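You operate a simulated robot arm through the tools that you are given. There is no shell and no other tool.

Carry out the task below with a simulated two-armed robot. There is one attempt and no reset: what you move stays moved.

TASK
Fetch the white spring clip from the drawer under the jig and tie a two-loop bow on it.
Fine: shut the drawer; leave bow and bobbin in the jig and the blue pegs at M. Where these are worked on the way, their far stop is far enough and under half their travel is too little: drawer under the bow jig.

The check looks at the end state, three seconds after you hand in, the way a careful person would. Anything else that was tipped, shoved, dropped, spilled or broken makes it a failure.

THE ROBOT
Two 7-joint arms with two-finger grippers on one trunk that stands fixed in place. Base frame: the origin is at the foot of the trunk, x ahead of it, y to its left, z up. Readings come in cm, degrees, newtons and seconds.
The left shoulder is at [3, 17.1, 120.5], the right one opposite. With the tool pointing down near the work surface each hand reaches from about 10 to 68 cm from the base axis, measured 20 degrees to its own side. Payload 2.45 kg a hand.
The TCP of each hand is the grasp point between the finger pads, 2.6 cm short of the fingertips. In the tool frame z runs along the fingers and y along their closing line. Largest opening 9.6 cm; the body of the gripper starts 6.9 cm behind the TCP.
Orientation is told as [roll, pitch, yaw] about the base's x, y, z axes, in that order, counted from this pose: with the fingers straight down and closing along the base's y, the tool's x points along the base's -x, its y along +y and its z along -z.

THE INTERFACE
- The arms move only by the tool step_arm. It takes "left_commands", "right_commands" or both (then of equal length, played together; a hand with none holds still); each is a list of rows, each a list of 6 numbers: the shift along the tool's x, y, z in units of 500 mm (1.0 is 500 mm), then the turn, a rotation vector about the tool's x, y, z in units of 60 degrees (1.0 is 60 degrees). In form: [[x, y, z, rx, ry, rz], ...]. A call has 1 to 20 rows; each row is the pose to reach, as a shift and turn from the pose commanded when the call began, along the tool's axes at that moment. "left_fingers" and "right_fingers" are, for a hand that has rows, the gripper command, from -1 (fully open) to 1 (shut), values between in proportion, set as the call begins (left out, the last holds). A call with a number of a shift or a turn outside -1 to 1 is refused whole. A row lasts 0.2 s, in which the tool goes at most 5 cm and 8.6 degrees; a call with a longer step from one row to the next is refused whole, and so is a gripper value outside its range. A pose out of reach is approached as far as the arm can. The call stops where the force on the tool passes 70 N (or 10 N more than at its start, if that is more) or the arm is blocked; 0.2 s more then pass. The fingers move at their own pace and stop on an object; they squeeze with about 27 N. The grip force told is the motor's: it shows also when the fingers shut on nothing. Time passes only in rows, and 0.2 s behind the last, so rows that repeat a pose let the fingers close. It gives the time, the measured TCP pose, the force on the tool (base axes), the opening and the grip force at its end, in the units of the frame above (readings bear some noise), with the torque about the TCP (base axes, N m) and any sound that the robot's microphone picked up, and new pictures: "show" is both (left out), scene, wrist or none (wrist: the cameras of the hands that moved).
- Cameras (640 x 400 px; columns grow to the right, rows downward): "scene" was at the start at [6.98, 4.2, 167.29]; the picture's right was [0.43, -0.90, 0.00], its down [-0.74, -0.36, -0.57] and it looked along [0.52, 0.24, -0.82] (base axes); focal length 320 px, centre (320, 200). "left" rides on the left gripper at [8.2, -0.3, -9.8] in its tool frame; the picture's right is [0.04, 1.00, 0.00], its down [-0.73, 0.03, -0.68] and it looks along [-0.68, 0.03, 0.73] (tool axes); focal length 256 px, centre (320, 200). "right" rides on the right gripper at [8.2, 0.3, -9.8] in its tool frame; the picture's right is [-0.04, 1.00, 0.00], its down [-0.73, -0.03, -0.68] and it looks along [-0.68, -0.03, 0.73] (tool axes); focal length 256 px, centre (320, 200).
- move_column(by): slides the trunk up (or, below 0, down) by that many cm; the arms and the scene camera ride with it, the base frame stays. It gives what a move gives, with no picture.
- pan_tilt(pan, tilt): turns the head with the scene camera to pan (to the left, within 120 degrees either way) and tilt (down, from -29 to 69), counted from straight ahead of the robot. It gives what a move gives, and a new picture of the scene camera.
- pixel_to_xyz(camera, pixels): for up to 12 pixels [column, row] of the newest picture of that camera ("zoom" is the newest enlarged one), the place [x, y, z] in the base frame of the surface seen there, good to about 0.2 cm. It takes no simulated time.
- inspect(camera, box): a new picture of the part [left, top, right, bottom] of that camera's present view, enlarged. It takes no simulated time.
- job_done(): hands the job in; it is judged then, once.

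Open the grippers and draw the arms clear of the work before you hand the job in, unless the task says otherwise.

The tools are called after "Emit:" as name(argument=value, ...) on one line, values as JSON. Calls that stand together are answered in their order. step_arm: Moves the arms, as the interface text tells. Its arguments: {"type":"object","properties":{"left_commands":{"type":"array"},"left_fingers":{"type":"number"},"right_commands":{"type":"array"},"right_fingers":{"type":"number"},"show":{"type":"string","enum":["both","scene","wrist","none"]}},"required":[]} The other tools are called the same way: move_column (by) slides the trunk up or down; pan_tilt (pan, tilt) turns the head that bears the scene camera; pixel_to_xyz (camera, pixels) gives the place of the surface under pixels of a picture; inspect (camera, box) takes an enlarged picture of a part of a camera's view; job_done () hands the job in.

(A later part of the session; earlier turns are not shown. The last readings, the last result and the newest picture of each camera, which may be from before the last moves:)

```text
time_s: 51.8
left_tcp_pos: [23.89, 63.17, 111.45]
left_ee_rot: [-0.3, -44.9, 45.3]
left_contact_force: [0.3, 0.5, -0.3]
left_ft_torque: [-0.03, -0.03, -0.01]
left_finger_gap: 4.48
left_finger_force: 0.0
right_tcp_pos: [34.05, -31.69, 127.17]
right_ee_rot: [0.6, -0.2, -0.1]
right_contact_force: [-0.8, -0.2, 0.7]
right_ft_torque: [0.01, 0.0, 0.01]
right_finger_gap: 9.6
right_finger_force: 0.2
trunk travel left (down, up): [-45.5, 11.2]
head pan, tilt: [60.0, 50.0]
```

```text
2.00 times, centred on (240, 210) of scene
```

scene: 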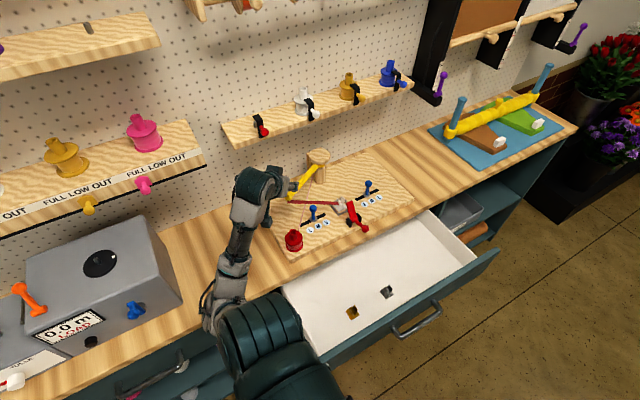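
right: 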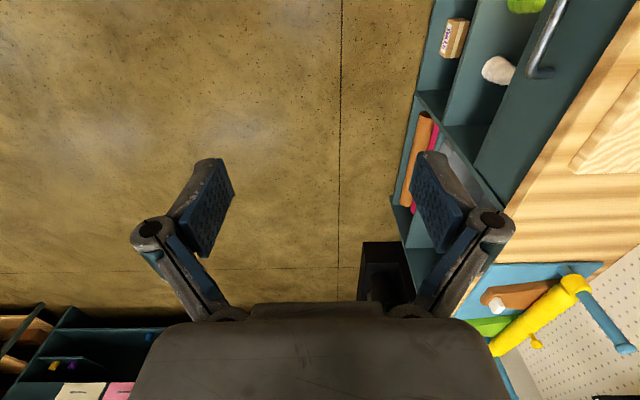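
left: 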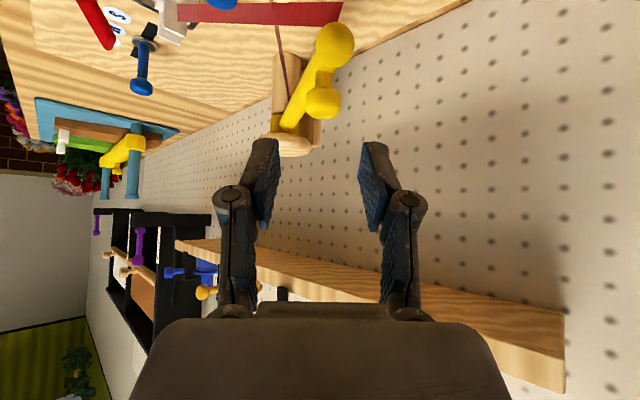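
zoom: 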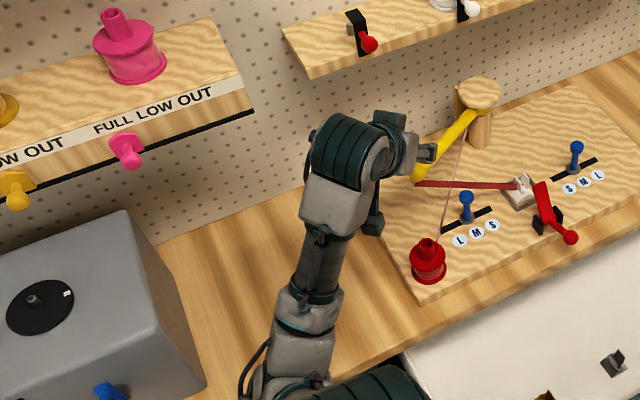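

Checking elbow height again before advancing.

Emit:
pixel_to_xyz(camera="scene", pixels=[[235, 265], [225, 285], [215, 310], [208, 310], [230, 300], [210, 325], [245, 220], [267, 220]])

Emit:
inspect(camera="scene", box=[180, 220, 320, 360])

```text
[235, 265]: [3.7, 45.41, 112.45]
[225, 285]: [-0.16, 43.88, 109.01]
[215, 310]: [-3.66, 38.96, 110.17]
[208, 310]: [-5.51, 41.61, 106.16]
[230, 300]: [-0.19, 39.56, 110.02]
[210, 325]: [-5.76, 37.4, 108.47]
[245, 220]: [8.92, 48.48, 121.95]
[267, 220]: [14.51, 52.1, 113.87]
```

```text
2.86 times, centred on (250, 290) of scene
```

zoom: 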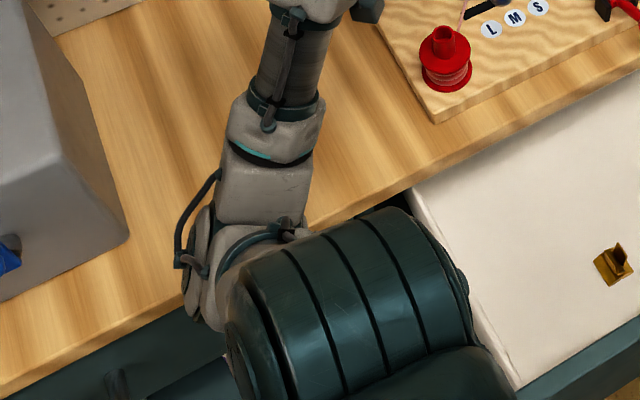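

Elbow top is at z≈110, clear. I advance along the tool to straddle the knob.

Emit:
step_arm(left_commands=[[0.003, -0.001, 0.05, 0, 0, 0], [0.005, -0.001, 0.1, 0, 0, 0], [0.007, -0.001, 0.161, 0, 0, 0]])

Emit:
inspect(camera="scene", box=[250, 130, 350, 210])

```text
time_s: 52.5
left_tcp_pos: [27.77, 67.17, 105.32]
left_ee_rot: [-0.4, -44.9, 45.4]
left_contact_force: [0.2, -0.5, -0.9]
left_ft_torque: [0.01, -0.02, 0.0]
left_finger_gap: 4.51
left_finger_force: 0.1
right_tcp_pos: [34.31, -31.63, 127.14]
right_ee_rot: [0.5, -0.1, -0.1]
right_contact_force: [-0.6, -1.0, 0.7]
right_ft_torque: [-0.02, 0.01, -0.02]
right_finger_gap: 9.57
right_finger_force: 0.1
trunk travel left (down, up): [-45.5, 11.2]
head pan, tilt: [60.0, 50.0]
```

scene: 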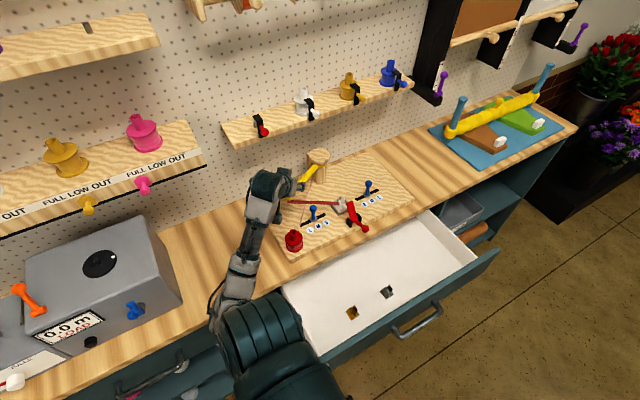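
left: 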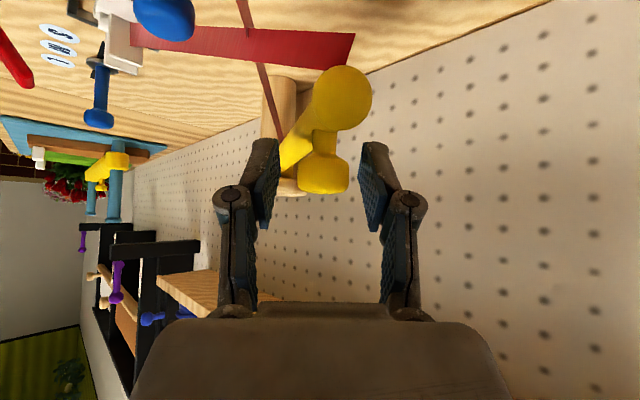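

```text
5.00 times, centred on (300, 170) of scene
```

zoom: 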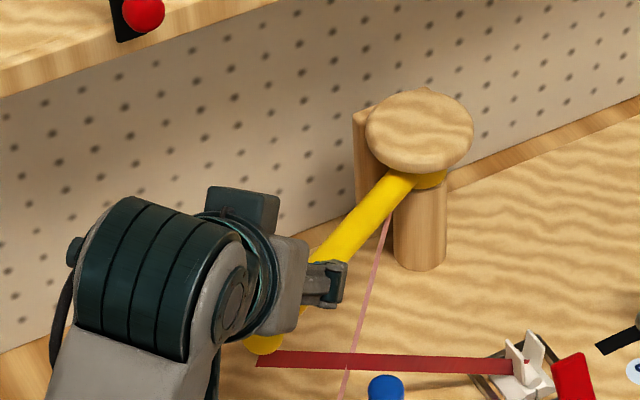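

The knob is centred between the pads. I close the fingers on it.

Emit:
step_arm(left_commands=[[0, 0, 0, 0, 0, 0], [0, 0, 0, 0, 0, 0], [0, 0, 0, 0, 0, 0]], left_fingers=1, show="wrist")

```text
time_s: 53.4
left_tcp_pos: [27.74, 67.37, 105.43]
left_ee_rot: [-0.5, -44.8, 45.5]
left_contact_force: [-0.1, 0.9, 4.9]
left_ft_torque: [0.41, -0.08, 0.16]
left_finger_gap: 2.34
left_finger_force: 44.7
right_tcp_pos: [34.22, -31.43, 127.45]
right_ee_rot: [0.3, -0.3, -0.1]
right_contact_force: [0.0, 0.8, -0.4]
right_ft_torque: [0.0, 0.0, 0.02]
right_finger_gap: 9.61
right_finger_force: 0.0
trunk travel left (down, up): [-45.5, 11.2]
head pan, tilt: [60.0, 50.0]
```

left: 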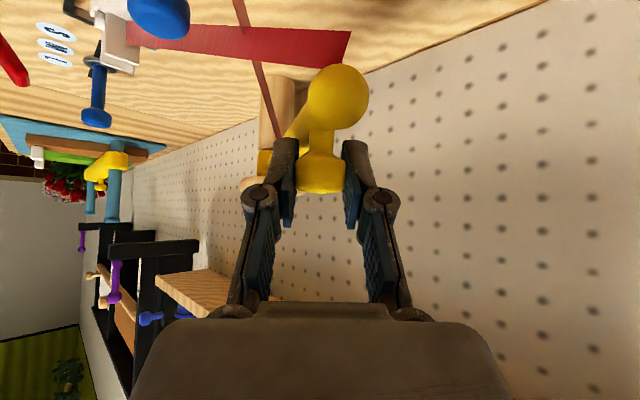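

Knob gripped (gap 2.34). I swing the arm along its arc about the pivot (41.6, 73.6), radius 15.3, first to mid-swing.

Emit:
step_arm(left_commands=[[0.0084, -0.0384, -0.0084, 0, 0, 0], [0.0134, -0.0805, -0.0134, 0, 0, 0], [0.0141, -0.123, -0.0141, 0, 0, 0], [0.0105, -0.1655, -0.0105, 0, 0, 0], [0.0029, -0.2069, -0.0029, 0, 0, 0], [-0.0086, -0.2461, 0.0086, 0, 0, 0], [-0.0239, -0.2829, 0.0238, 0, 0, 0], [-0.0429, -0.3161, 0.0428, 0, 0, 0]])

Emit:
inspect(camera="scene", box=[250, 130, 430, 260])

```text
time_s: 55.1
left_tcp_pos: [41.12, 58.06, 105.22]
left_ee_rot: [-0.4, -44.6, 45.4]
left_contact_force: [-0.9, 3.0, -1.4]
left_ft_torque: [-0.13, 0.22, 0.27]
left_finger_gap: 2.45
left_finger_force: 45.3
right_tcp_pos: [34.31, -31.33, 127.34]
right_ee_rot: [0.3, -0.3, -0.1]
right_contact_force: [0.3, 0.5, 0.2]
right_ft_torque: [0.02, 0.0, -0.01]
right_finger_gap: 9.59
right_finger_force: 0.2
trunk travel left (down, up): [-45.5, 11.2]
head pan, tilt: [60.0, 50.0]
```

scene: 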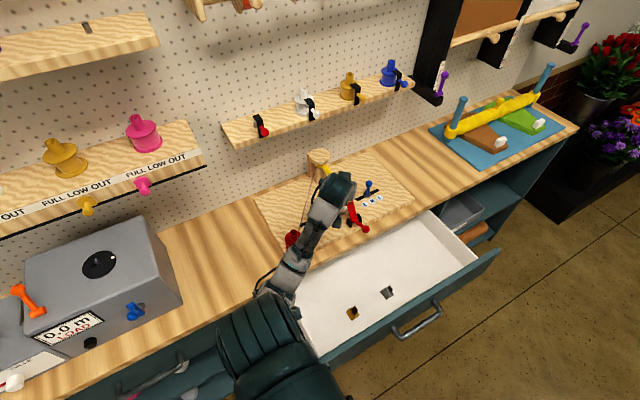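
left: 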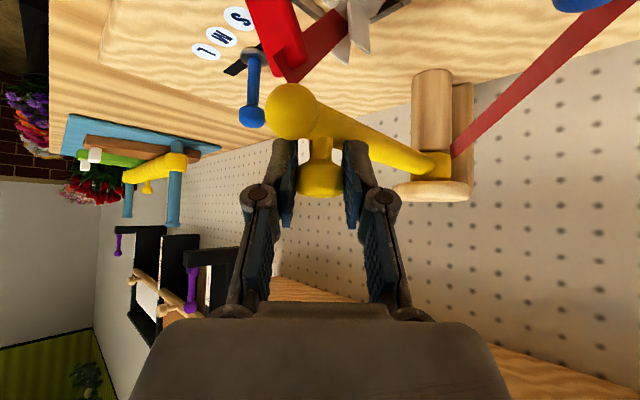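

```text
3.08 times, centred on (340, 195) of scene
```

zoom: 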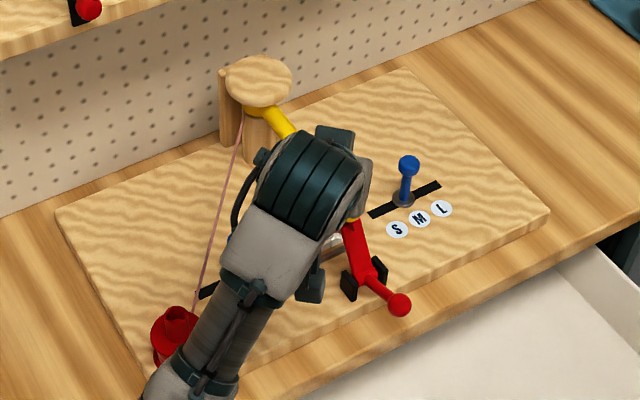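

The arm swings smoothly, laying the ribbon toward the left peg. I continue the arc to about 324°.

Emit:
step_arm(left_commands=[[-0.022, -0.0298, 0.0219, 0, 0, 0], [-0.0466, -0.0542, 0.0464, 0, 0, 0], [-0.0735, -0.074, 0.0733, 0, 0, 0], [-0.1019, -0.0881, 0.1016, 0, 0, 0], [-0.1315, -0.0966, 0.1311, 0, 0, 0], [-0.1616, -0.099, 0.1611, 0, 0, 0], [-0.1917, -0.0958, 0.1912, 0, 0, 0]])

Emit:
inspect(camera="scene", box=[250, 130, 430, 260])

```text
time_s: 56.8
left_tcp_pos: [54.2, 64.33, 105.45]
left_ee_rot: [-0.5, -44.8, 45.3]
left_contact_force: [1.9, -5.8, -0.5]
left_ft_torque: [-0.19, 0.25, 0.54]
left_finger_gap: 2.39
left_finger_force: 45.0
right_tcp_pos: [34.26, -31.68, 127.25]
right_ee_rot: [0.4, -0.4, -0.1]
right_contact_force: [-0.4, -0.7, -0.4]
right_ft_torque: [0.03, -0.02, 0.0]
right_finger_gap: 9.62
right_finger_force: 0.1
trunk travel left (down, up): [-45.5, 11.2]
head pan, tilt: [60.0, 50.0]
```

scene: 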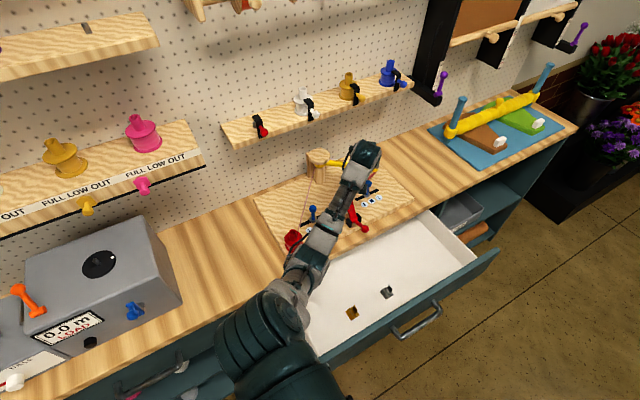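
left: 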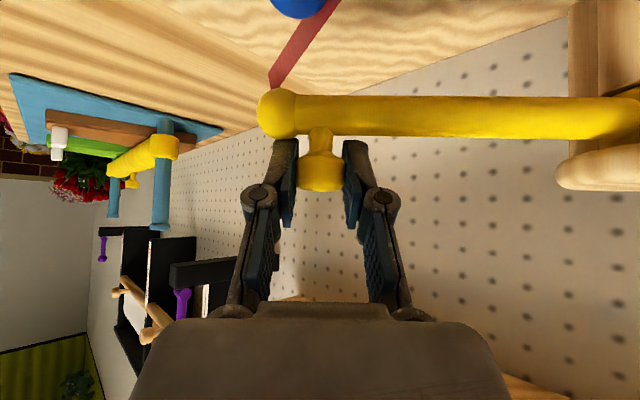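

```text
3.08 times, centred on (340, 195) of scene
```

zoom: 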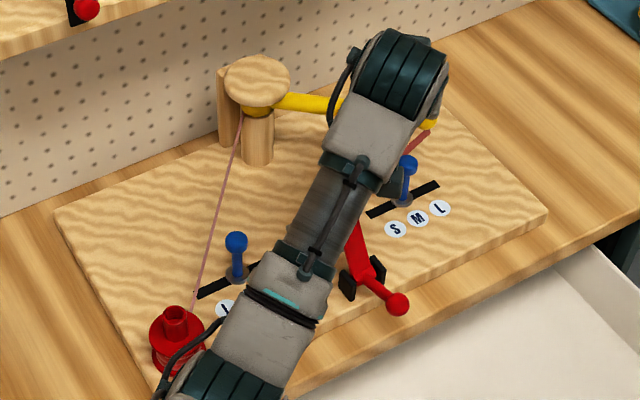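

At about 324°, no stop yet. I go further in small steps toward the right stop while watching the force.

Emit:
step_arm(left_commands=[[-0.0148, 0.0041, 0.0148, 0, 0, 0], [-0.0296, 0.0095, 0.0295, 0, 0, 0], [-0.0296, 0.0095, 0.0295, 0, 0, 0]])

Emit:
inspect(camera="scene", box=[250, 130, 430, 260])

```text
time_s: 57.5
left_tcp_pos: [55.28, 65.93, 105.61]
left_ee_rot: [-0.5, -45.0, 45.3]
left_contact_force: [9.0, -7.4, 3.4]
left_ft_torque: [-0.32, 0.18, 0.22]
left_finger_gap: 2.42
left_finger_force: 44.8
right_tcp_pos: [34.33, -31.69, 127.16]
right_ee_rot: [0.5, -0.2, 0.0]
right_contact_force: [-0.3, 0.2, 0.3]
right_ft_torque: [0.03, 0.01, -0.03]
right_finger_gap: 9.61
right_finger_force: 0.0
trunk travel left (down, up): [-45.5, 11.2]
head pan, tilt: [60.0, 50.0]
```

scene: 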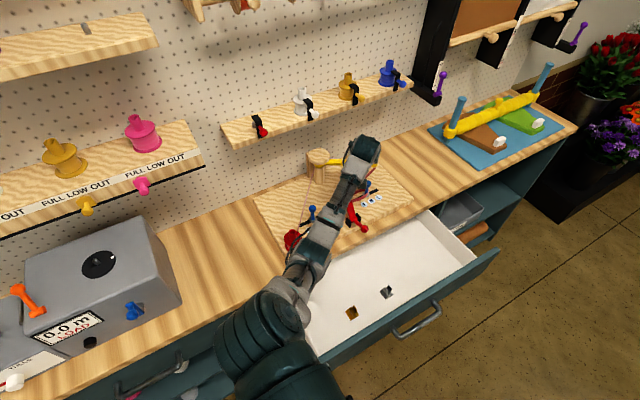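
left: 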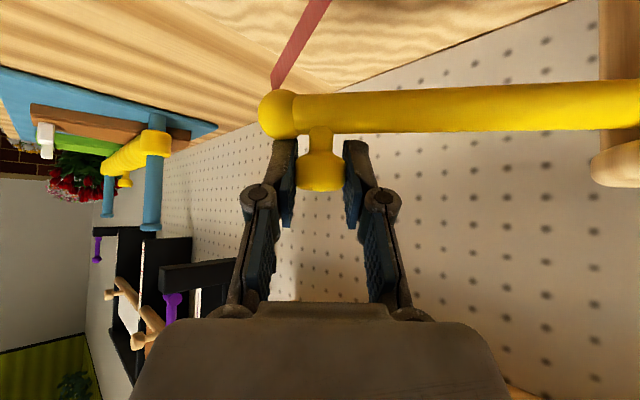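

```text
3.08 times, centred on (340, 195) of scene
```

zoom: 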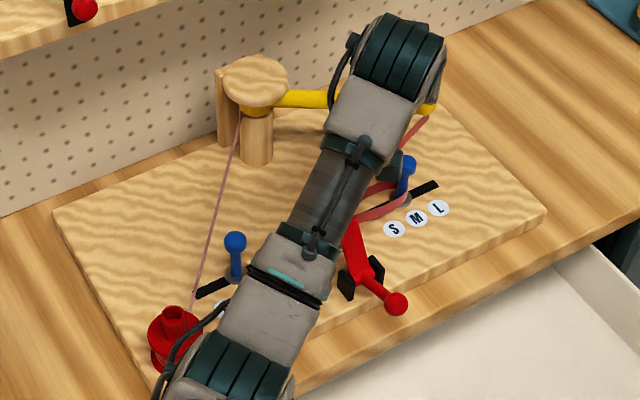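

A ribbon loop now wraps the right peg (zoom (390,190)), so each end of the swing lays one loop. Now I swing back to the left end for the second loop.

Emit:
step_arm(left_commands=[[0.0296, -0.0095, -0.0295, 0, 0, 0], [0.0597, -0.0127, -0.0596, 0, 0, 0], [0.0899, -0.0103, -0.0896, 0, 0, 0], [0.1194, -0.0018, -0.1191, 0, 0, 0], [0.1478, 0.0124, -0.1474, 0, 0, 0], [0.1747, 0.0322, -0.1742, 0, 0, 0], [0.1993, 0.0566, -0.1988, 0, 0, 0], [0.2213, 0.0864, -0.2207, 0, 0, 0], [0.2403, 0.1195, -0.2396, 0, 0, 0], [0.2556, 0.1563, -0.2549, 0, 0, 0], [0.2671, 0.1956, -0.2664, 0, 0, 0], [0.2747, 0.2369, -0.2739, 0, 0, 0], [0.2783, 0.2794, -0.2775, 0, 0, 0], [0.2776, 0.3219, -0.2768, 0, 0, 0]])

Emit:
inspect(camera="scene", box=[250, 130, 430, 260])

```text
time_s: 60.5
left_tcp_pos: [29.66, 63.63, 105.23]
left_ee_rot: [-0.4, -44.7, 45.4]
left_contact_force: [-2.4, -5.6, 2.3]
left_ft_torque: [-0.28, 0.47, -0.36]
left_finger_gap: 2.47
left_finger_force: 45.0
right_tcp_pos: [34.05, -31.49, 127.31]
right_ee_rot: [0.4, -0.3, -0.1]
right_contact_force: [-0.9, 0.1, 0.7]
right_ft_torque: [0.04, -0.04, 0.02]
right_finger_gap: 9.62
right_finger_force: 0.0
trunk travel left (down, up): [-45.5, 11.2]
head pan, tilt: [60.0, 50.0]
```

scene: 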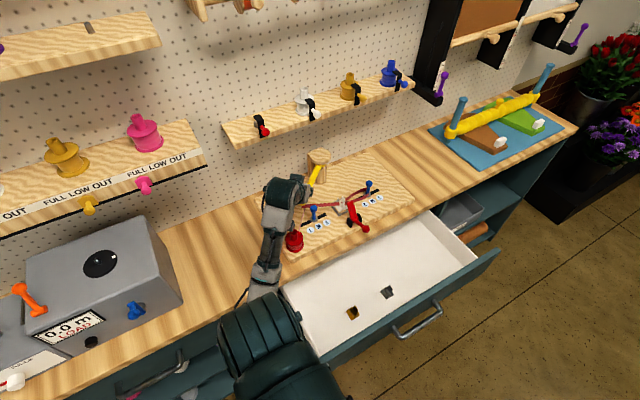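
left: 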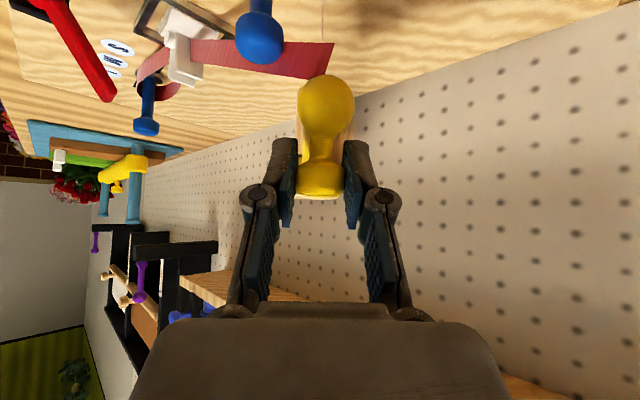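

```text
3.08 times, centred on (340, 195) of scene
```

zoom: 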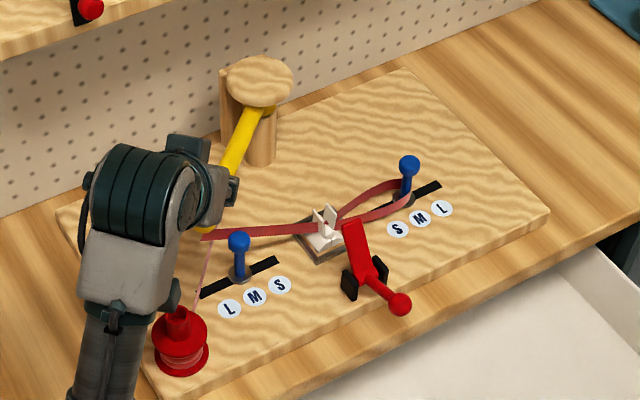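

The right loop is clear. I finish the swing to the left end.

Emit:
step_arm(left_commands=[[-0.005, 0.0421, 0.005, 0, 0, 0], [-0.0115, 0.073, 0.0115, 0, 0, 0], [-0.0134, 0.0805, 0.0134, 0, 0, 0], [-0.0134, 0.0805, 0.0134, 0, 0, 0]])

Emit:
inspect(camera="scene", box=[250, 130, 430, 260])

```text
time_s: 61.5
left_tcp_pos: [27.48, 67.29, 105.2]
left_ee_rot: [-0.5, -44.7, 45.6]
left_contact_force: [-10.6, -7.0, -8.5]
left_ft_torque: [0.09, 0.18, 0.04]
left_finger_gap: 2.33
left_finger_force: 45.1
right_tcp_pos: [34.14, -31.46, 127.26]
right_ee_rot: [0.4, -0.3, -0.1]
right_contact_force: [0.0, -0.4, 0.4]
right_ft_torque: [0.0, -0.03, -0.02]
right_finger_gap: 9.61
right_finger_force: 0.0
trunk travel left (down, up): [-45.5, 11.2]
head pan, tilt: [60.0, 50.0]
```

scene: 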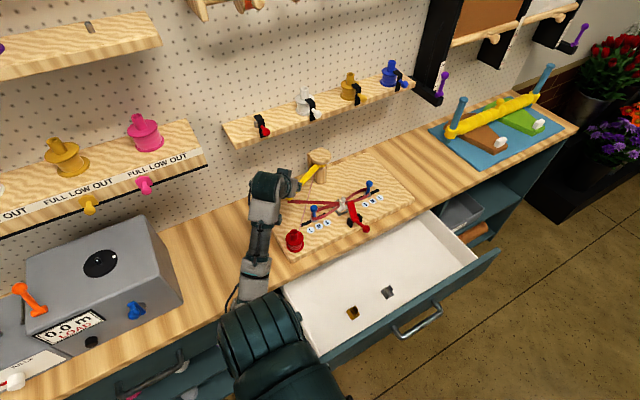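
left: 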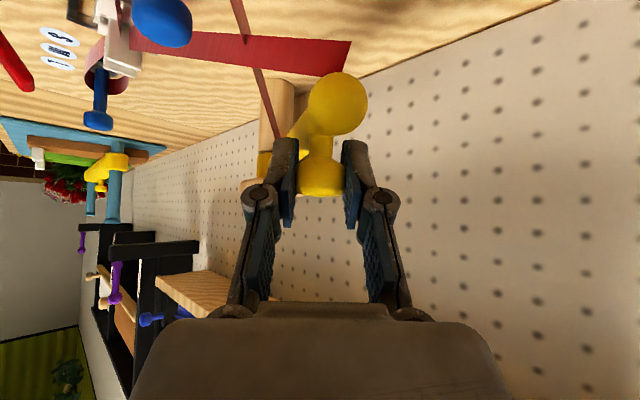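

```text
3.08 times, centred on (340, 195) of scene
```

zoom: 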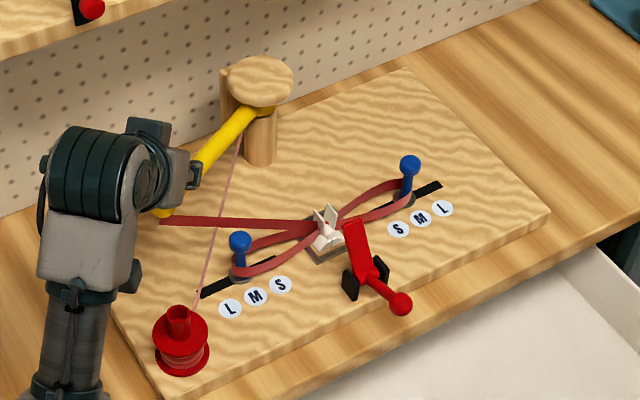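

Both loops now lie around the left and right pegs. I release the knob and back off along the tool axis.

Emit:
step_arm(left_commands=[[0, 0, 0, 0, 0, 0], [0, 0, 0, 0, 0, 0], [0, 0, -0.04, 0, 0, 0], [0, 0, -0.1, 0, 0, 0], [0, 0, -0.16, 0, 0, 0], [0, 0, -0.24, 0, 0, 0]], left_fingers=0.06)

Emit:
inspect(camera="scene", box=[250, 130, 430, 260])

```text
time_s: 63.0
left_tcp_pos: [21.56, 61.4, 114.1]
left_ee_rot: [-0.5, -44.8, 45.5]
left_contact_force: [-0.1, 0.2, -0.5]
left_ft_torque: [0.02, 0.0, -0.03]
left_finger_gap: 4.53
left_finger_force: 0.0
right_tcp_pos: [34.22, -31.36, 127.33]
right_ee_rot: [0.3, -0.3, -0.1]
right_contact_force: [-0.4, -0.4, -0.3]
right_ft_torque: [0.01, 0.0, 0.0]
right_finger_gap: 9.57
right_finger_force: 0.1
trunk travel left (down, up): [-45.5, 11.2]
head pan, tilt: [60.0, 50.0]
```

scene: 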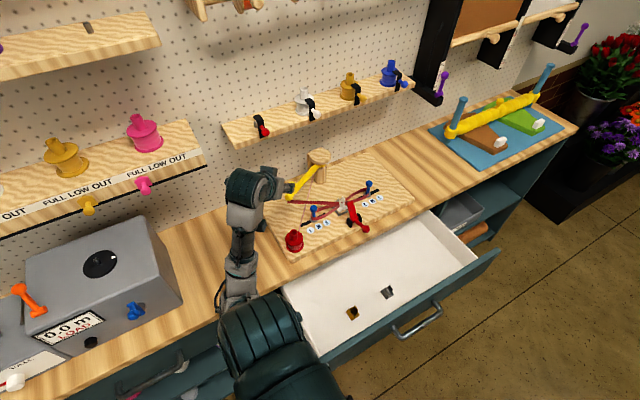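
left: 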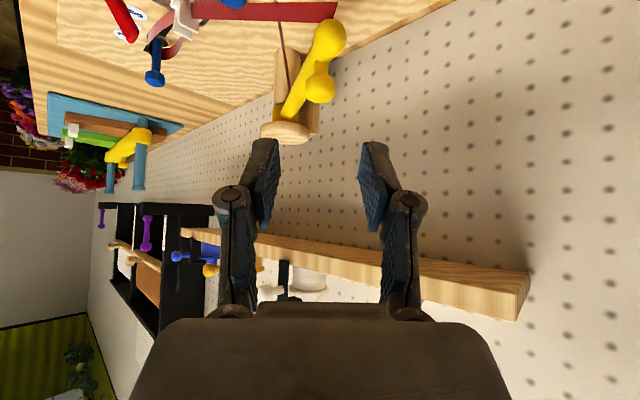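

```text
3.08 times, centred on (340, 195) of scene
```

zoom: 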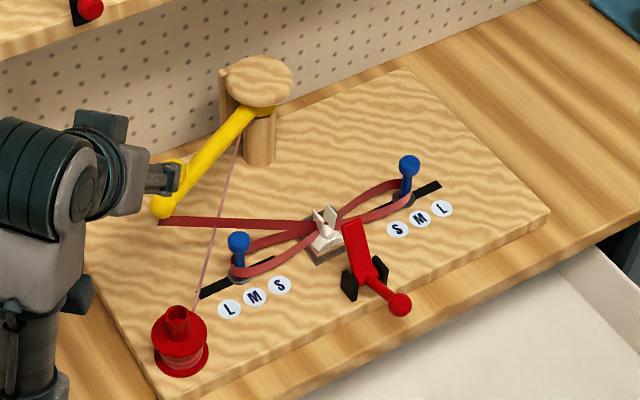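

The arm stays at its left end with two loops in place. I look closely at clip and lever before working the lever.

Emit:
inspect(camera="scene", box=[315, 180, 385, 240])

Emit:
pixel_to_xyz(camera="scene", pixels=[[364, 229], [362, 228], [366, 231], [351, 196], [354, 205], [357, 216], [348, 222], [360, 215], [343, 202], [339, 203]])

```text
6.67 times, centred on (350, 210) of scene
```

zoom: 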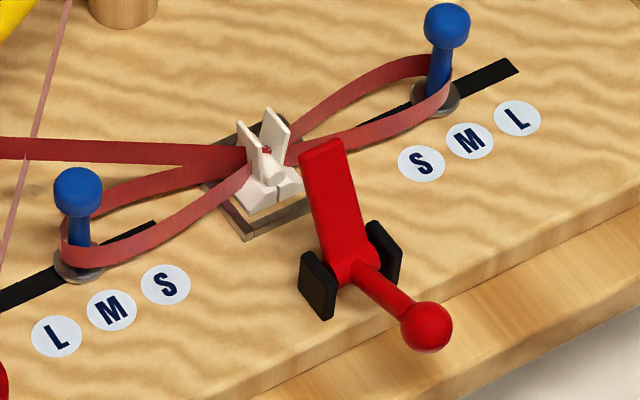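

```text
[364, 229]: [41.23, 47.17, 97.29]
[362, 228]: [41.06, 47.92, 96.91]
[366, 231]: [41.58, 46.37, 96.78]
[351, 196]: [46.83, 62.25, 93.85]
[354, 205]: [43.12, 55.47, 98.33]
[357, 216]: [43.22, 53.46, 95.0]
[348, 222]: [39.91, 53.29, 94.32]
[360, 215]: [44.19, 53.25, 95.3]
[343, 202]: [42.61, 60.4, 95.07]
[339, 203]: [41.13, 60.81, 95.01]
```

The lever's red ball is at about (41.6, 47.6, 96.5), pivot near (42, 53.2, 94.5). I move the hand over the bench front with fingers down, closing along x (yaw 90), above and in front of the ball.

Emit:
step_arm(left_commands=[[0.006, -0.073, 0.0016, -0.036, 0.0885, -0.0878], [0.012, -0.146, 0.0032, -0.0725, 0.177, -0.1755], [0.018, -0.22, 0.0048, -0.109, 0.2655, -0.263], [0.024, -0.293, 0.0064, -0.145, 0.354, -0.351], [0.03, -0.366, 0.008, -0.181, 0.4425, -0.439], [0.035, -0.44, 0.0095, -0.2175, 0.531, -0.5265], [0.041, -0.513, 0.011, -0.254, 0.6195, -0.614], [0.047, -0.586, 0.0127, -0.29, 0.708, -0.702]])

Emit:
inspect(camera="left", box=[200, 0, 440, 240])

```text
time_s: 64.8
left_tcp_pos: [41.33, 39.86, 111.77]
left_ee_rot: [-0.1, 0.4, 89.7]
left_contact_force: [0.2, -0.4, 0.2]
left_ft_torque: [0.02, 0.02, -0.01]
left_finger_gap: 4.49
left_finger_force: 0.1
right_tcp_pos: [34.25, -31.41, 127.28]
right_ee_rot: [0.3, -0.2, -0.1]
right_contact_force: [0.3, -0.6, 0.1]
right_ft_torque: [-0.02, -0.01, 0.0]
right_finger_gap: 9.6
right_finger_force: 0.1
trunk travel left (down, up): [-45.5, 11.2]
head pan, tilt: [60.0, 50.0]
```

scene: 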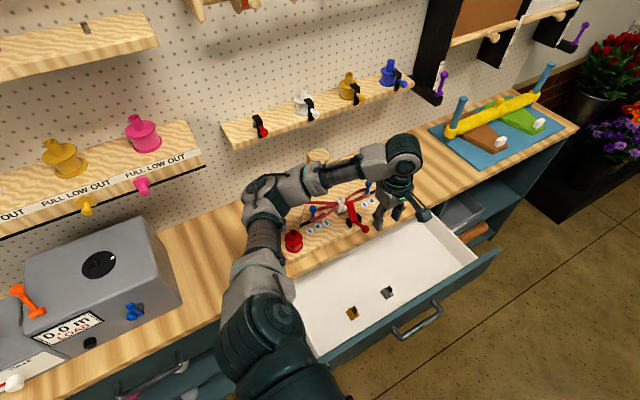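
left: 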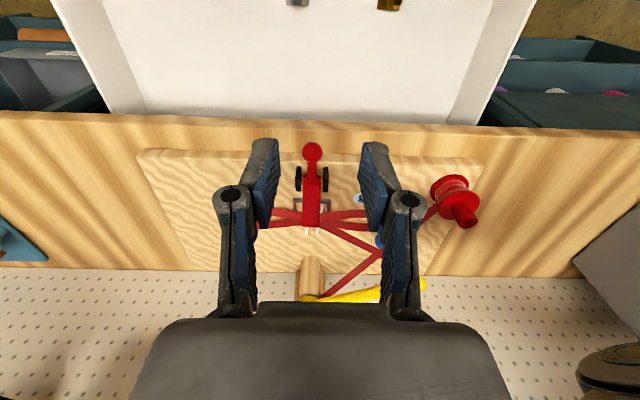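

```text
1.67 times, centred on (320, 120) of left
```

zoom: 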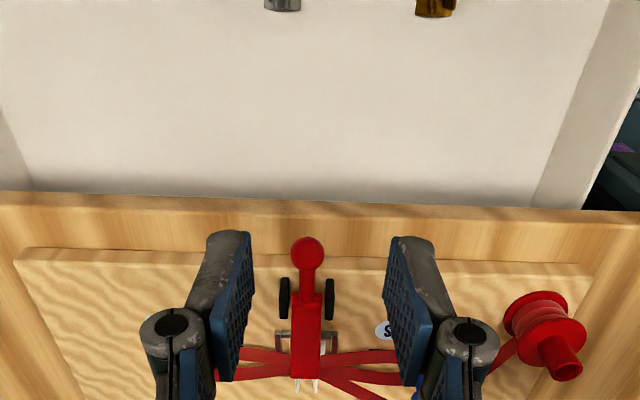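

The ball is at left-camera pixel (312,151). I measure it and the lever from here.

Emit:
pixel_to_xyz(camera="left", pixels=[[312, 150], [312, 144], [306, 150], [318, 150], [312, 170], [312, 200], [312, 222], [299, 180], [325, 180], [312, 140]])

```text
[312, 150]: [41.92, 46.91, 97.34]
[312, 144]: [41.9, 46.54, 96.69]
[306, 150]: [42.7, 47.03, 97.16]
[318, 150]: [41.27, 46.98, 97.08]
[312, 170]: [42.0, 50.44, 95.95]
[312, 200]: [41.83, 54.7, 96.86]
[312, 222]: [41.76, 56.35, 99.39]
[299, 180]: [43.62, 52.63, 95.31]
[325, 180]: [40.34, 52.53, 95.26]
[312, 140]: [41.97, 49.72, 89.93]
```

Ball centre ≈(41.9, 47.2, 96.6). I move above it and down so the ball sits between the pads.

Emit:
step_arm(left_commands=[[-0.073, -0.0114, 0, 0, 0, 0], [-0.147, -0.0114, 0.02, 0, 0, 0], [-0.147, -0.0114, 0.1, 0, 0, 0], [-0.147, -0.0114, 0.18, 0, 0, 0], [-0.147, -0.0114, 0.25, 0, 0, 0], [-0.147, -0.0114, 0.299, 0, 0, 0]], show="wrist")

Emit:
step_arm(left_commands=[[0, 0, 0, 0, 0, 0], [0, 0, 0, 0, 0, 0], [0, 0, 0, 0, 0, 0]], left_fingers=1, show="wrist")

```text
time_s: 66.2
left_tcp_pos: [42.29, 47.17, 96.8]
left_ee_rot: [-0.1, 0.2, 89.6]
left_contact_force: [-0.4, -0.7, 0.0]
left_ft_torque: [-0.02, 0.02, -0.03]
left_finger_gap: 4.5
left_finger_force: 0.1
right_tcp_pos: [34.25, -31.38, 127.38]
right_ee_rot: [0.2, -0.2, 0.0]
right_contact_force: [-0.1, 1.0, 0.2]
right_ft_torque: [-0.04, 0.01, -0.01]
right_finger_gap: 9.6
right_finger_force: 0.0
trunk travel left (down, up): [-45.5, 11.2]
head pan, tilt: [60.0, 50.0]
```

left: 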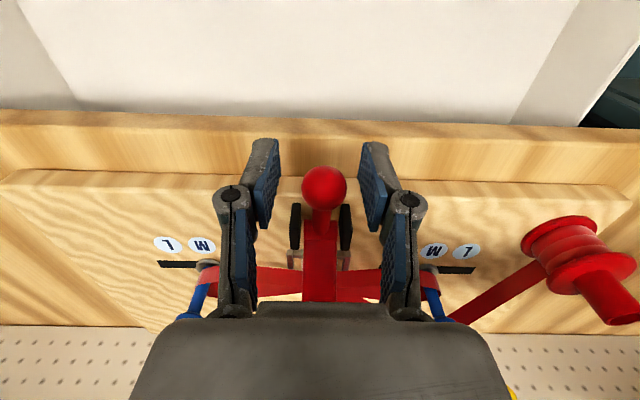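

```text
time_s: 67.0
left_tcp_pos: [41.98, 47.11, 96.75]
left_ee_rot: [-0.1, 0.2, 89.5]
left_contact_force: [-14.7, -0.7, -3.0]
left_ft_torque: [-0.27, 0.15, 0.08]
left_finger_gap: 2.21
left_finger_force: 44.9
right_tcp_pos: [34.03, -31.3, 127.28]
right_ee_rot: [0.3, -0.2, -0.1]
right_contact_force: [0.4, 0.4, -0.2]
right_ft_torque: [-0.01, 0.01, 0.01]
right_finger_gap: 9.6
right_finger_force: 0.0
trunk travel left (down, up): [-45.5, 11.2]
head pan, tilt: [60.0, 50.0]
```

left: 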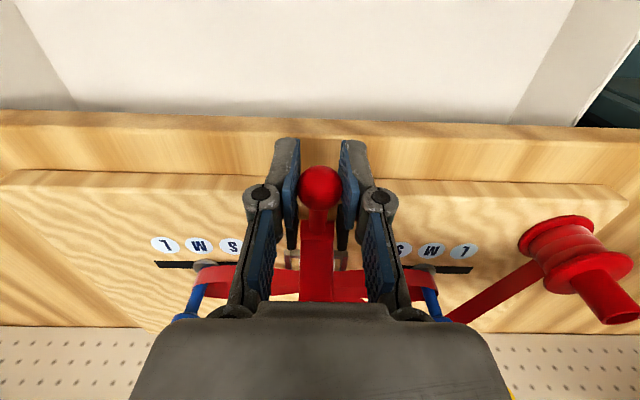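

The ball is gripped (gap 2.2). I raise it along its arc around the lever pivot so the paddle tips down toward the clip.

Emit:
step_arm(left_commands=[[-0.0064, 0, -0.0148, 0, 0, 0], [-0.0147, 0, -0.0285, 0, 0, 0], [-0.0249, 0, -0.041, 0, 0, 0], [-0.0367, 0, -0.0519, 0, 0, 0]])

Emit:
inspect(camera="left", box=[200, 100, 440, 300])

```text
time_s: 68.0
left_tcp_pos: [41.95, 48.92, 99.62]
left_ee_rot: [-0.1, 0.4, 89.5]
left_contact_force: [-22.6, -10.8, -16.3]
left_ft_torque: [-1.26, 0.11, -0.02]
left_finger_gap: 2.27
left_finger_force: 44.8
right_tcp_pos: [34.06, -31.42, 127.34]
right_ee_rot: [0.2, -0.4, -0.1]
right_contact_force: [-0.6, 0.2, -0.2]
right_ft_torque: [-0.03, 0.01, 0.01]
right_finger_gap: 9.62
right_finger_force: 0.1
trunk travel left (down, up): [-45.5, 11.2]
head pan, tilt: [60.0, 50.0]
```

scene: 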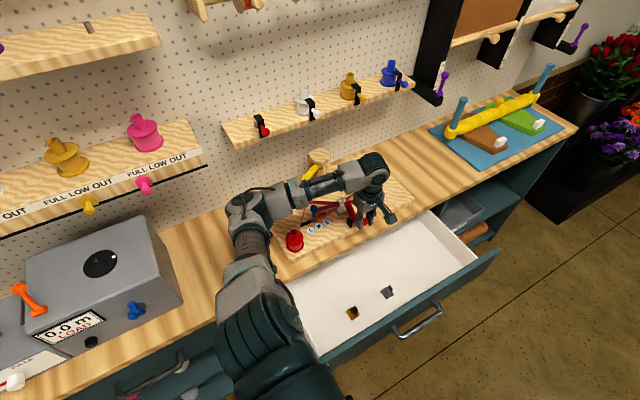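
left: 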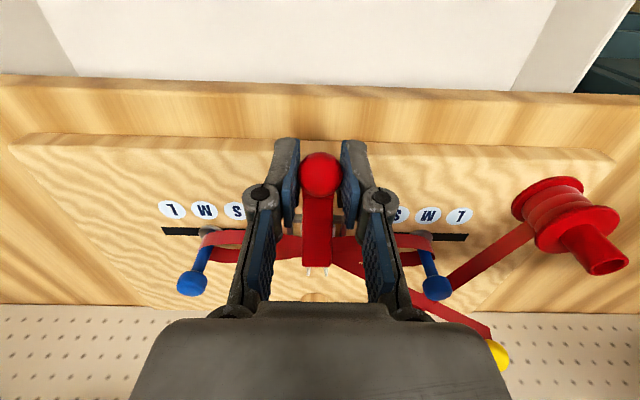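

```text
2.00 times, centred on (320, 200) of left
```

zoom: 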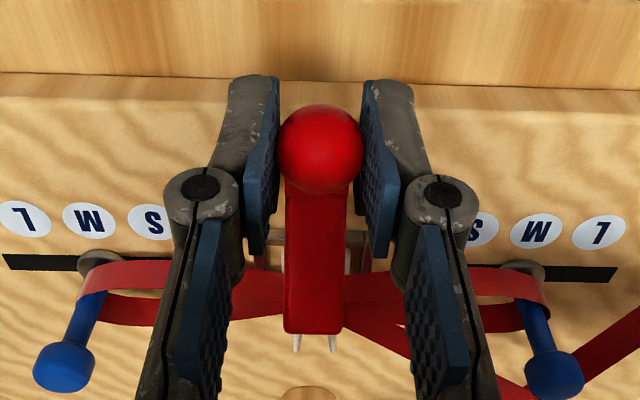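

The lever is turning with its paddle coming down. I continue the arc, with a small sideways correction to relieve the x-force.

Emit:
step_arm(left_commands=[[-0.0132, 0.004, -0.0092, 0, 0, 0], [-0.0276, 0.006, -0.0164, 0, 0, 0], [-0.0428, 0.006, -0.0216, 0, 0, 0]])

Emit:
inspect(camera="left", box=[200, 100, 440, 300])

Emit:
inspect(camera="scene", box=[280, 150, 420, 250])

```text
time_s: 68.8
left_tcp_pos: [41.94, 50.5, 100.96]
left_ee_rot: [-0.4, 0.2, 89.4]
left_contact_force: [-5.3, -18.5, -6.3]
left_ft_torque: [-1.36, 0.0, -0.03]
left_finger_gap: 2.27
left_finger_force: 44.8
right_tcp_pos: [34.07, -31.89, 127.31]
right_ee_rot: [0.5, -0.3, -0.2]
right_contact_force: [0.4, -0.1, -0.4]
right_ft_torque: [-0.01, -0.01, 0.0]
right_finger_gap: 9.59
right_finger_force: 0.0
trunk travel left (down, up): [-45.5, 11.2]
head pan, tilt: [60.0, 50.0]
```

scene: 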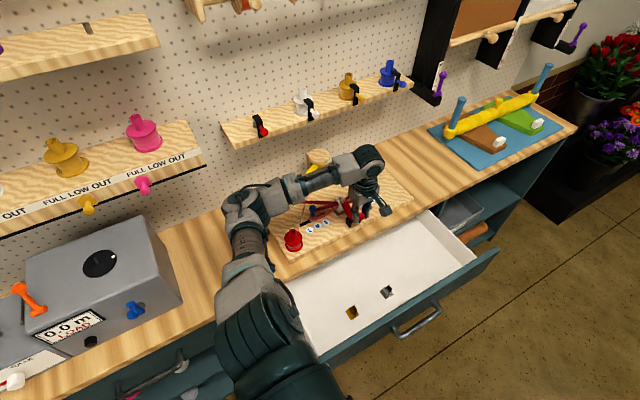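
left: 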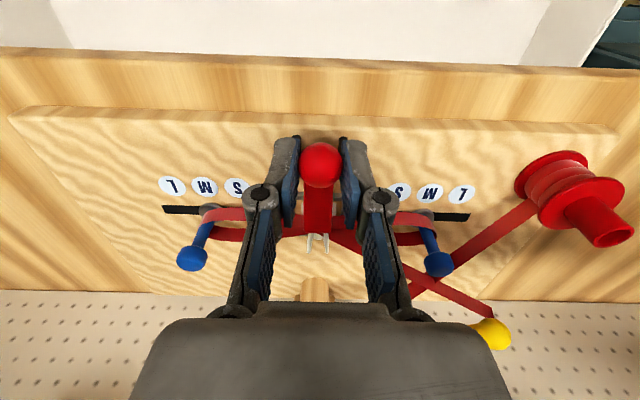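

```text
2.00 times, centred on (320, 200) of left
```

zoom: 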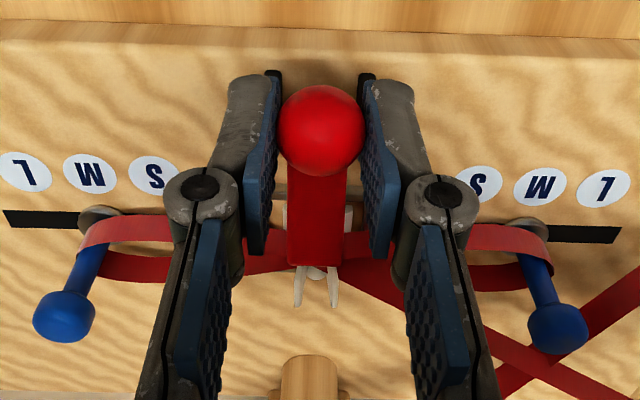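

```text
4.00 times, centred on (350, 200) of scene
```

zoom: 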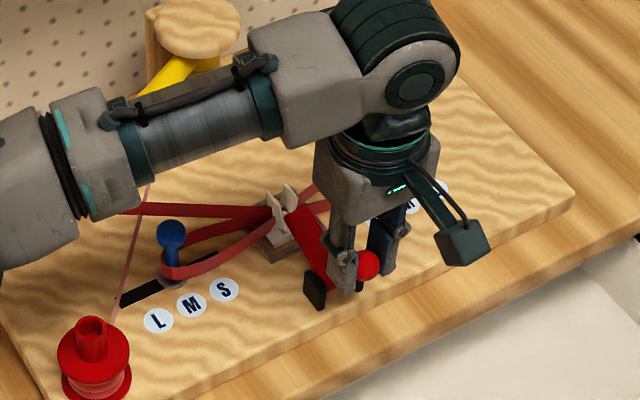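

The paddle is nearly down on the clip. I push further along +y with a slight rise until the stop is felt.

Emit:
step_arm(left_commands=[[-0.014, 0, -0.007, 0, 0, 0], [-0.028, 0, -0.012, 0, 0, 0], [-0.042, 0, -0.015, 0, 0, 0]])

Emit:
inspect(camera="left", box=[200, 100, 440, 300])

Emit:
inspect(camera="scene", box=[280, 150, 420, 250])

```text
time_s: 69.5
left_tcp_pos: [42.02, 52.73, 101.42]
left_ee_rot: [-0.4, 0.1, 89.7]
left_contact_force: [-1.6, -18.4, 3.7]
left_ft_torque: [-1.42, -0.03, 0.03]
left_finger_gap: 2.27
left_finger_force: 44.9
right_tcp_pos: [34.21, -31.7, 127.29]
right_ee_rot: [0.4, -0.4, -0.1]
right_contact_force: [-0.5, -0.3, 0.3]
right_ft_torque: [0.01, 0.03, 0.0]
right_finger_gap: 9.61
right_finger_force: 0.0
trunk travel left (down, up): [-45.5, 11.2]
head pan, tilt: [60.0, 50.0]
```

scene: 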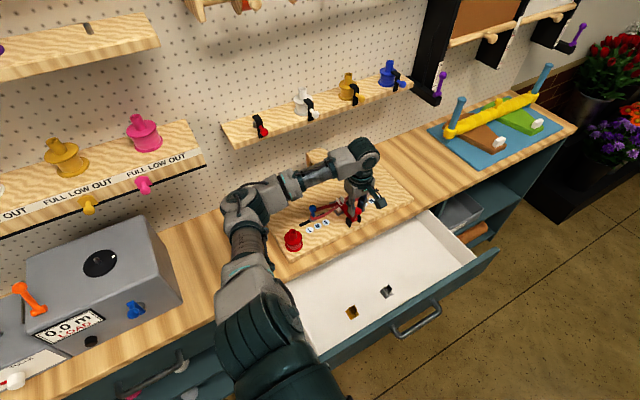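
left: 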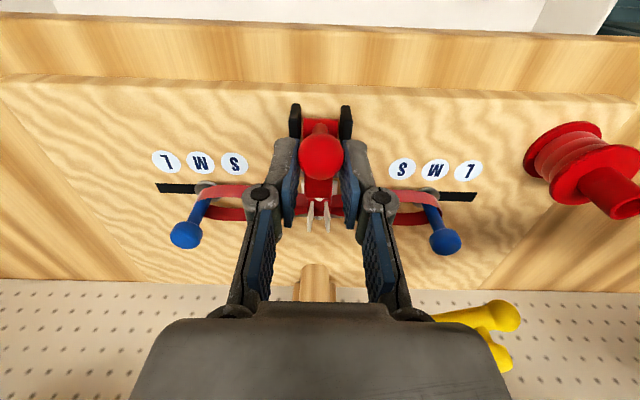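

```text
2.00 times, centred on (320, 200) of left
```

zoom: 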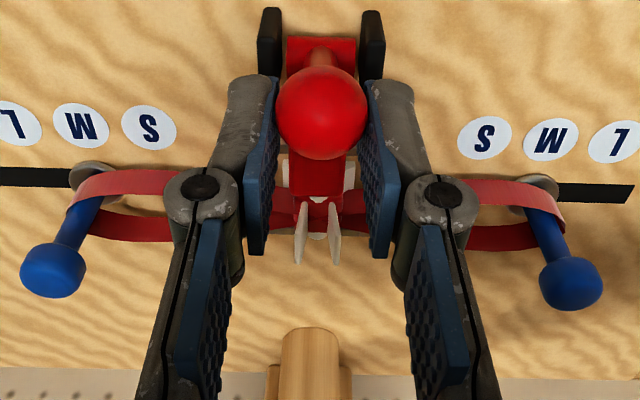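

```text
4.00 times, centred on (350, 200) of scene
```

zoom: 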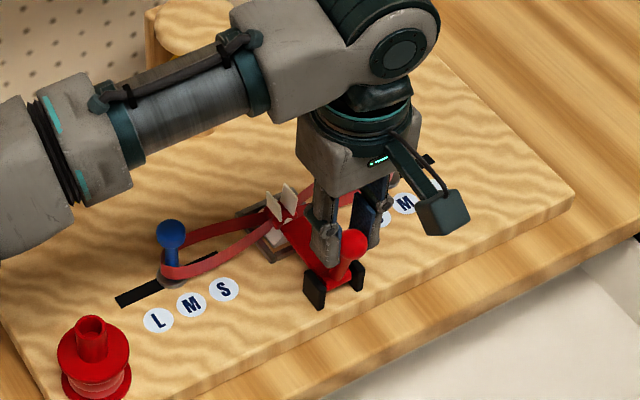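

The ribbon tail to the yellow arm has vanished (tied off) and the two loops remain. I press a little further to make sure the lever is at its stop.

Emit:
step_arm(left_commands=[[-0.008, 0, -0.001, 0, 0, 0], [-0.016, 0, -0.001, 0, 0, 0], [-0.016, 0, -0.001, 0, 0, 0]])

Emit:
inspect(camera="left", box=[200, 100, 440, 300])

Emit:
inspect(camera="scene", box=[280, 150, 420, 250])

```text
time_s: 70.3
left_tcp_pos: [41.96, 53.22, 101.52]
left_ee_rot: [-0.3, 0.2, 89.3]
left_contact_force: [1.7, -29.4, 5.7]
left_ft_torque: [-1.2, 0.06, 0.01]
left_finger_gap: 2.25
left_finger_force: 44.4
right_tcp_pos: [34.27, -31.99, 127.1]
right_ee_rot: [0.5, -0.3, -0.1]
right_contact_force: [-0.1, -0.5, -0.4]
right_ft_torque: [0.01, -0.04, 0.01]
right_finger_gap: 9.6
right_finger_force: 0.1
trunk travel left (down, up): [-45.5, 11.2]
head pan, tilt: [60.0, 50.0]
```

scene: 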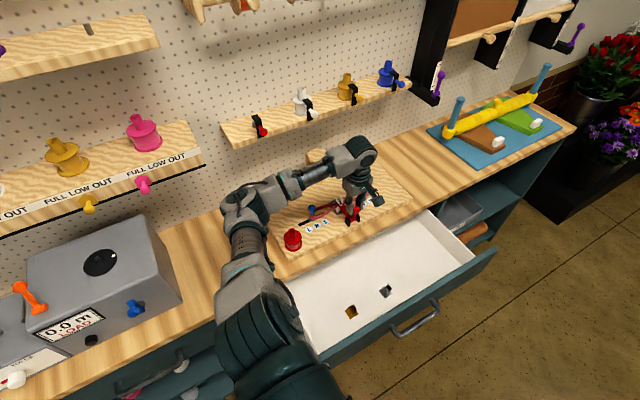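
left: 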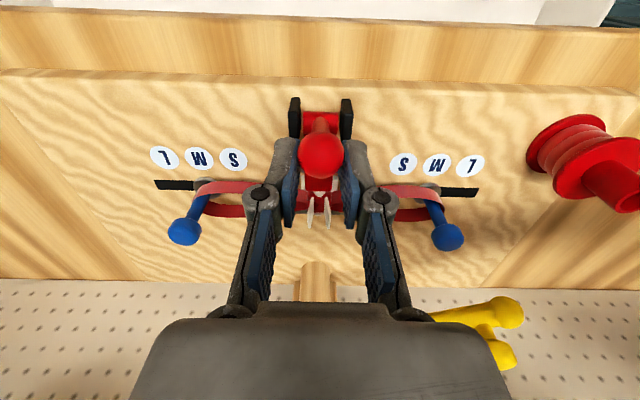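

```text
2.00 times, centred on (320, 200) of left
```

zoom: 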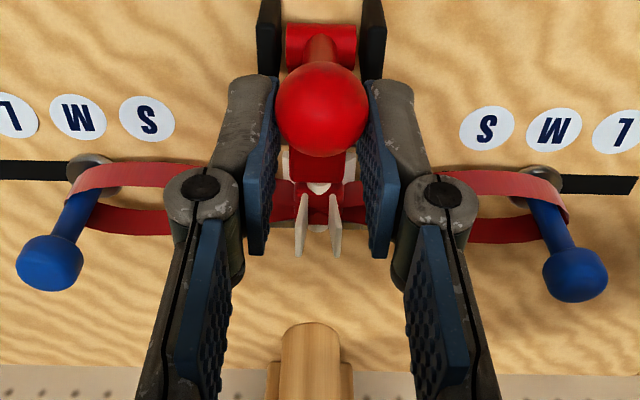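

```text
4.00 times, centred on (350, 200) of scene
```

zoom: 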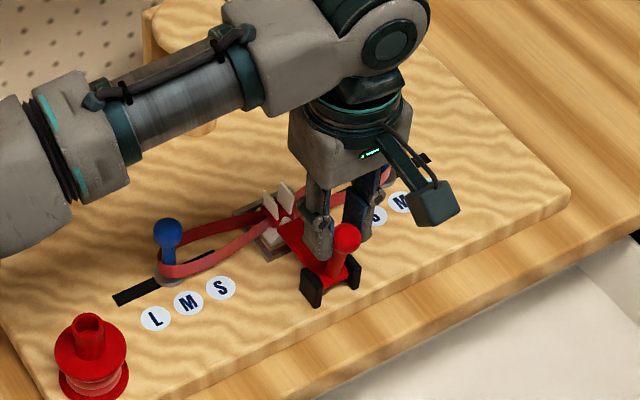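

The lever is at its stop (−29 N). I open the fingers and lift the hand straight up, then check the bow and lever.

Emit:
step_arm(left_commands=[[0.008, 0, 0, 0, 0, 0], [0.008, 0, 0, 0, 0, 0], [0.008, 0, -0.04, 0, 0, 0], [0.008, 0, -0.1, 0, 0, 0], [0.008, 0, -0.18, 0, 0, 0], [0.008, 0, -0.26, 0, 0, 0]], left_fingers=0.06)

Emit:
inspect(camera="left", box=[180, 60, 480, 300])

Emit:
inspect(camera="scene", box=[280, 150, 420, 250])

```text
time_s: 71.8
left_tcp_pos: [41.62, 54.28, 114.14]
left_ee_rot: [-0.2, 0.5, 89.6]
left_contact_force: [-0.2, -0.6, -0.6]
left_ft_torque: [0.02, -0.04, -0.03]
left_finger_gap: 4.52
left_finger_force: 0.1
right_tcp_pos: [34.19, -30.64, 127.6]
right_ee_rot: [0.0, -0.3, -0.1]
right_contact_force: [-1.4, 0.3, 0.5]
right_ft_torque: [-0.03, -0.01, 0.02]
right_finger_gap: 9.57
right_finger_force: 0.0
trunk travel left (down, up): [-45.5, 11.2]
head pan, tilt: [60.0, 50.0]
```

scene: 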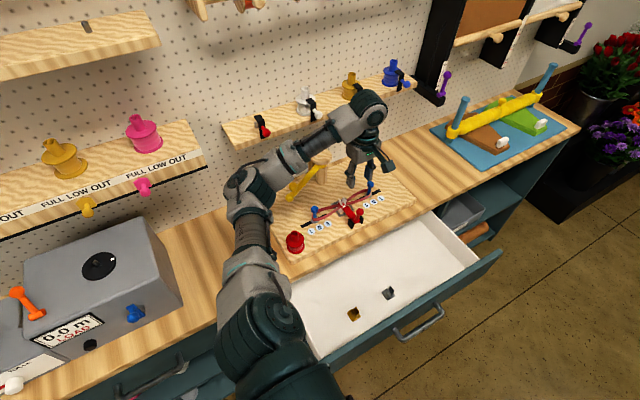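
left: 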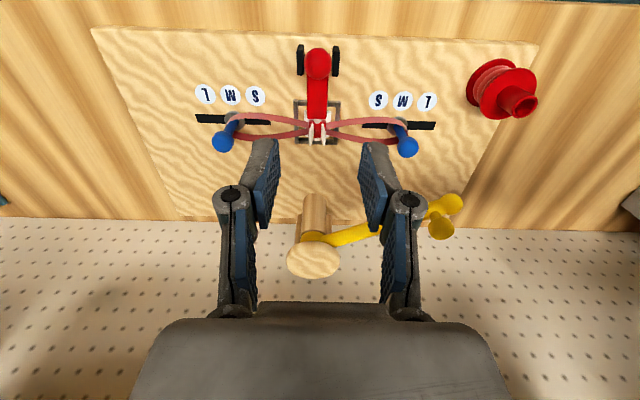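

```text
1.67 times, centred on (330, 180) of left
```

zoom: 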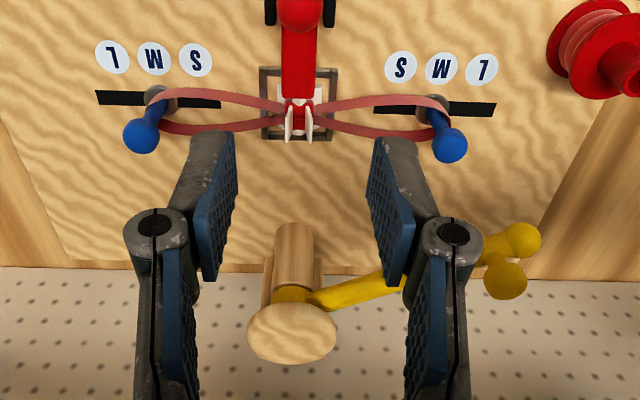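

```text
4.00 times, centred on (350, 200) of scene
```

zoom: 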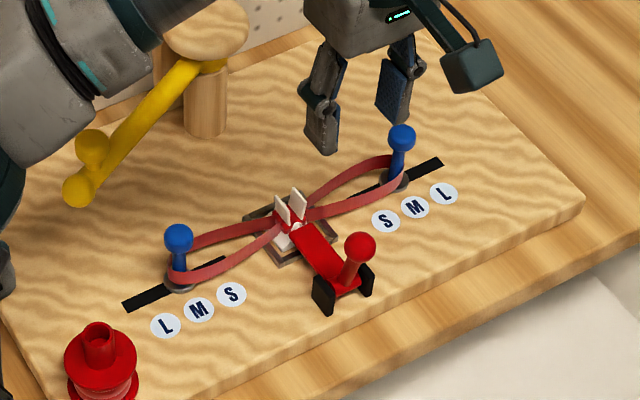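

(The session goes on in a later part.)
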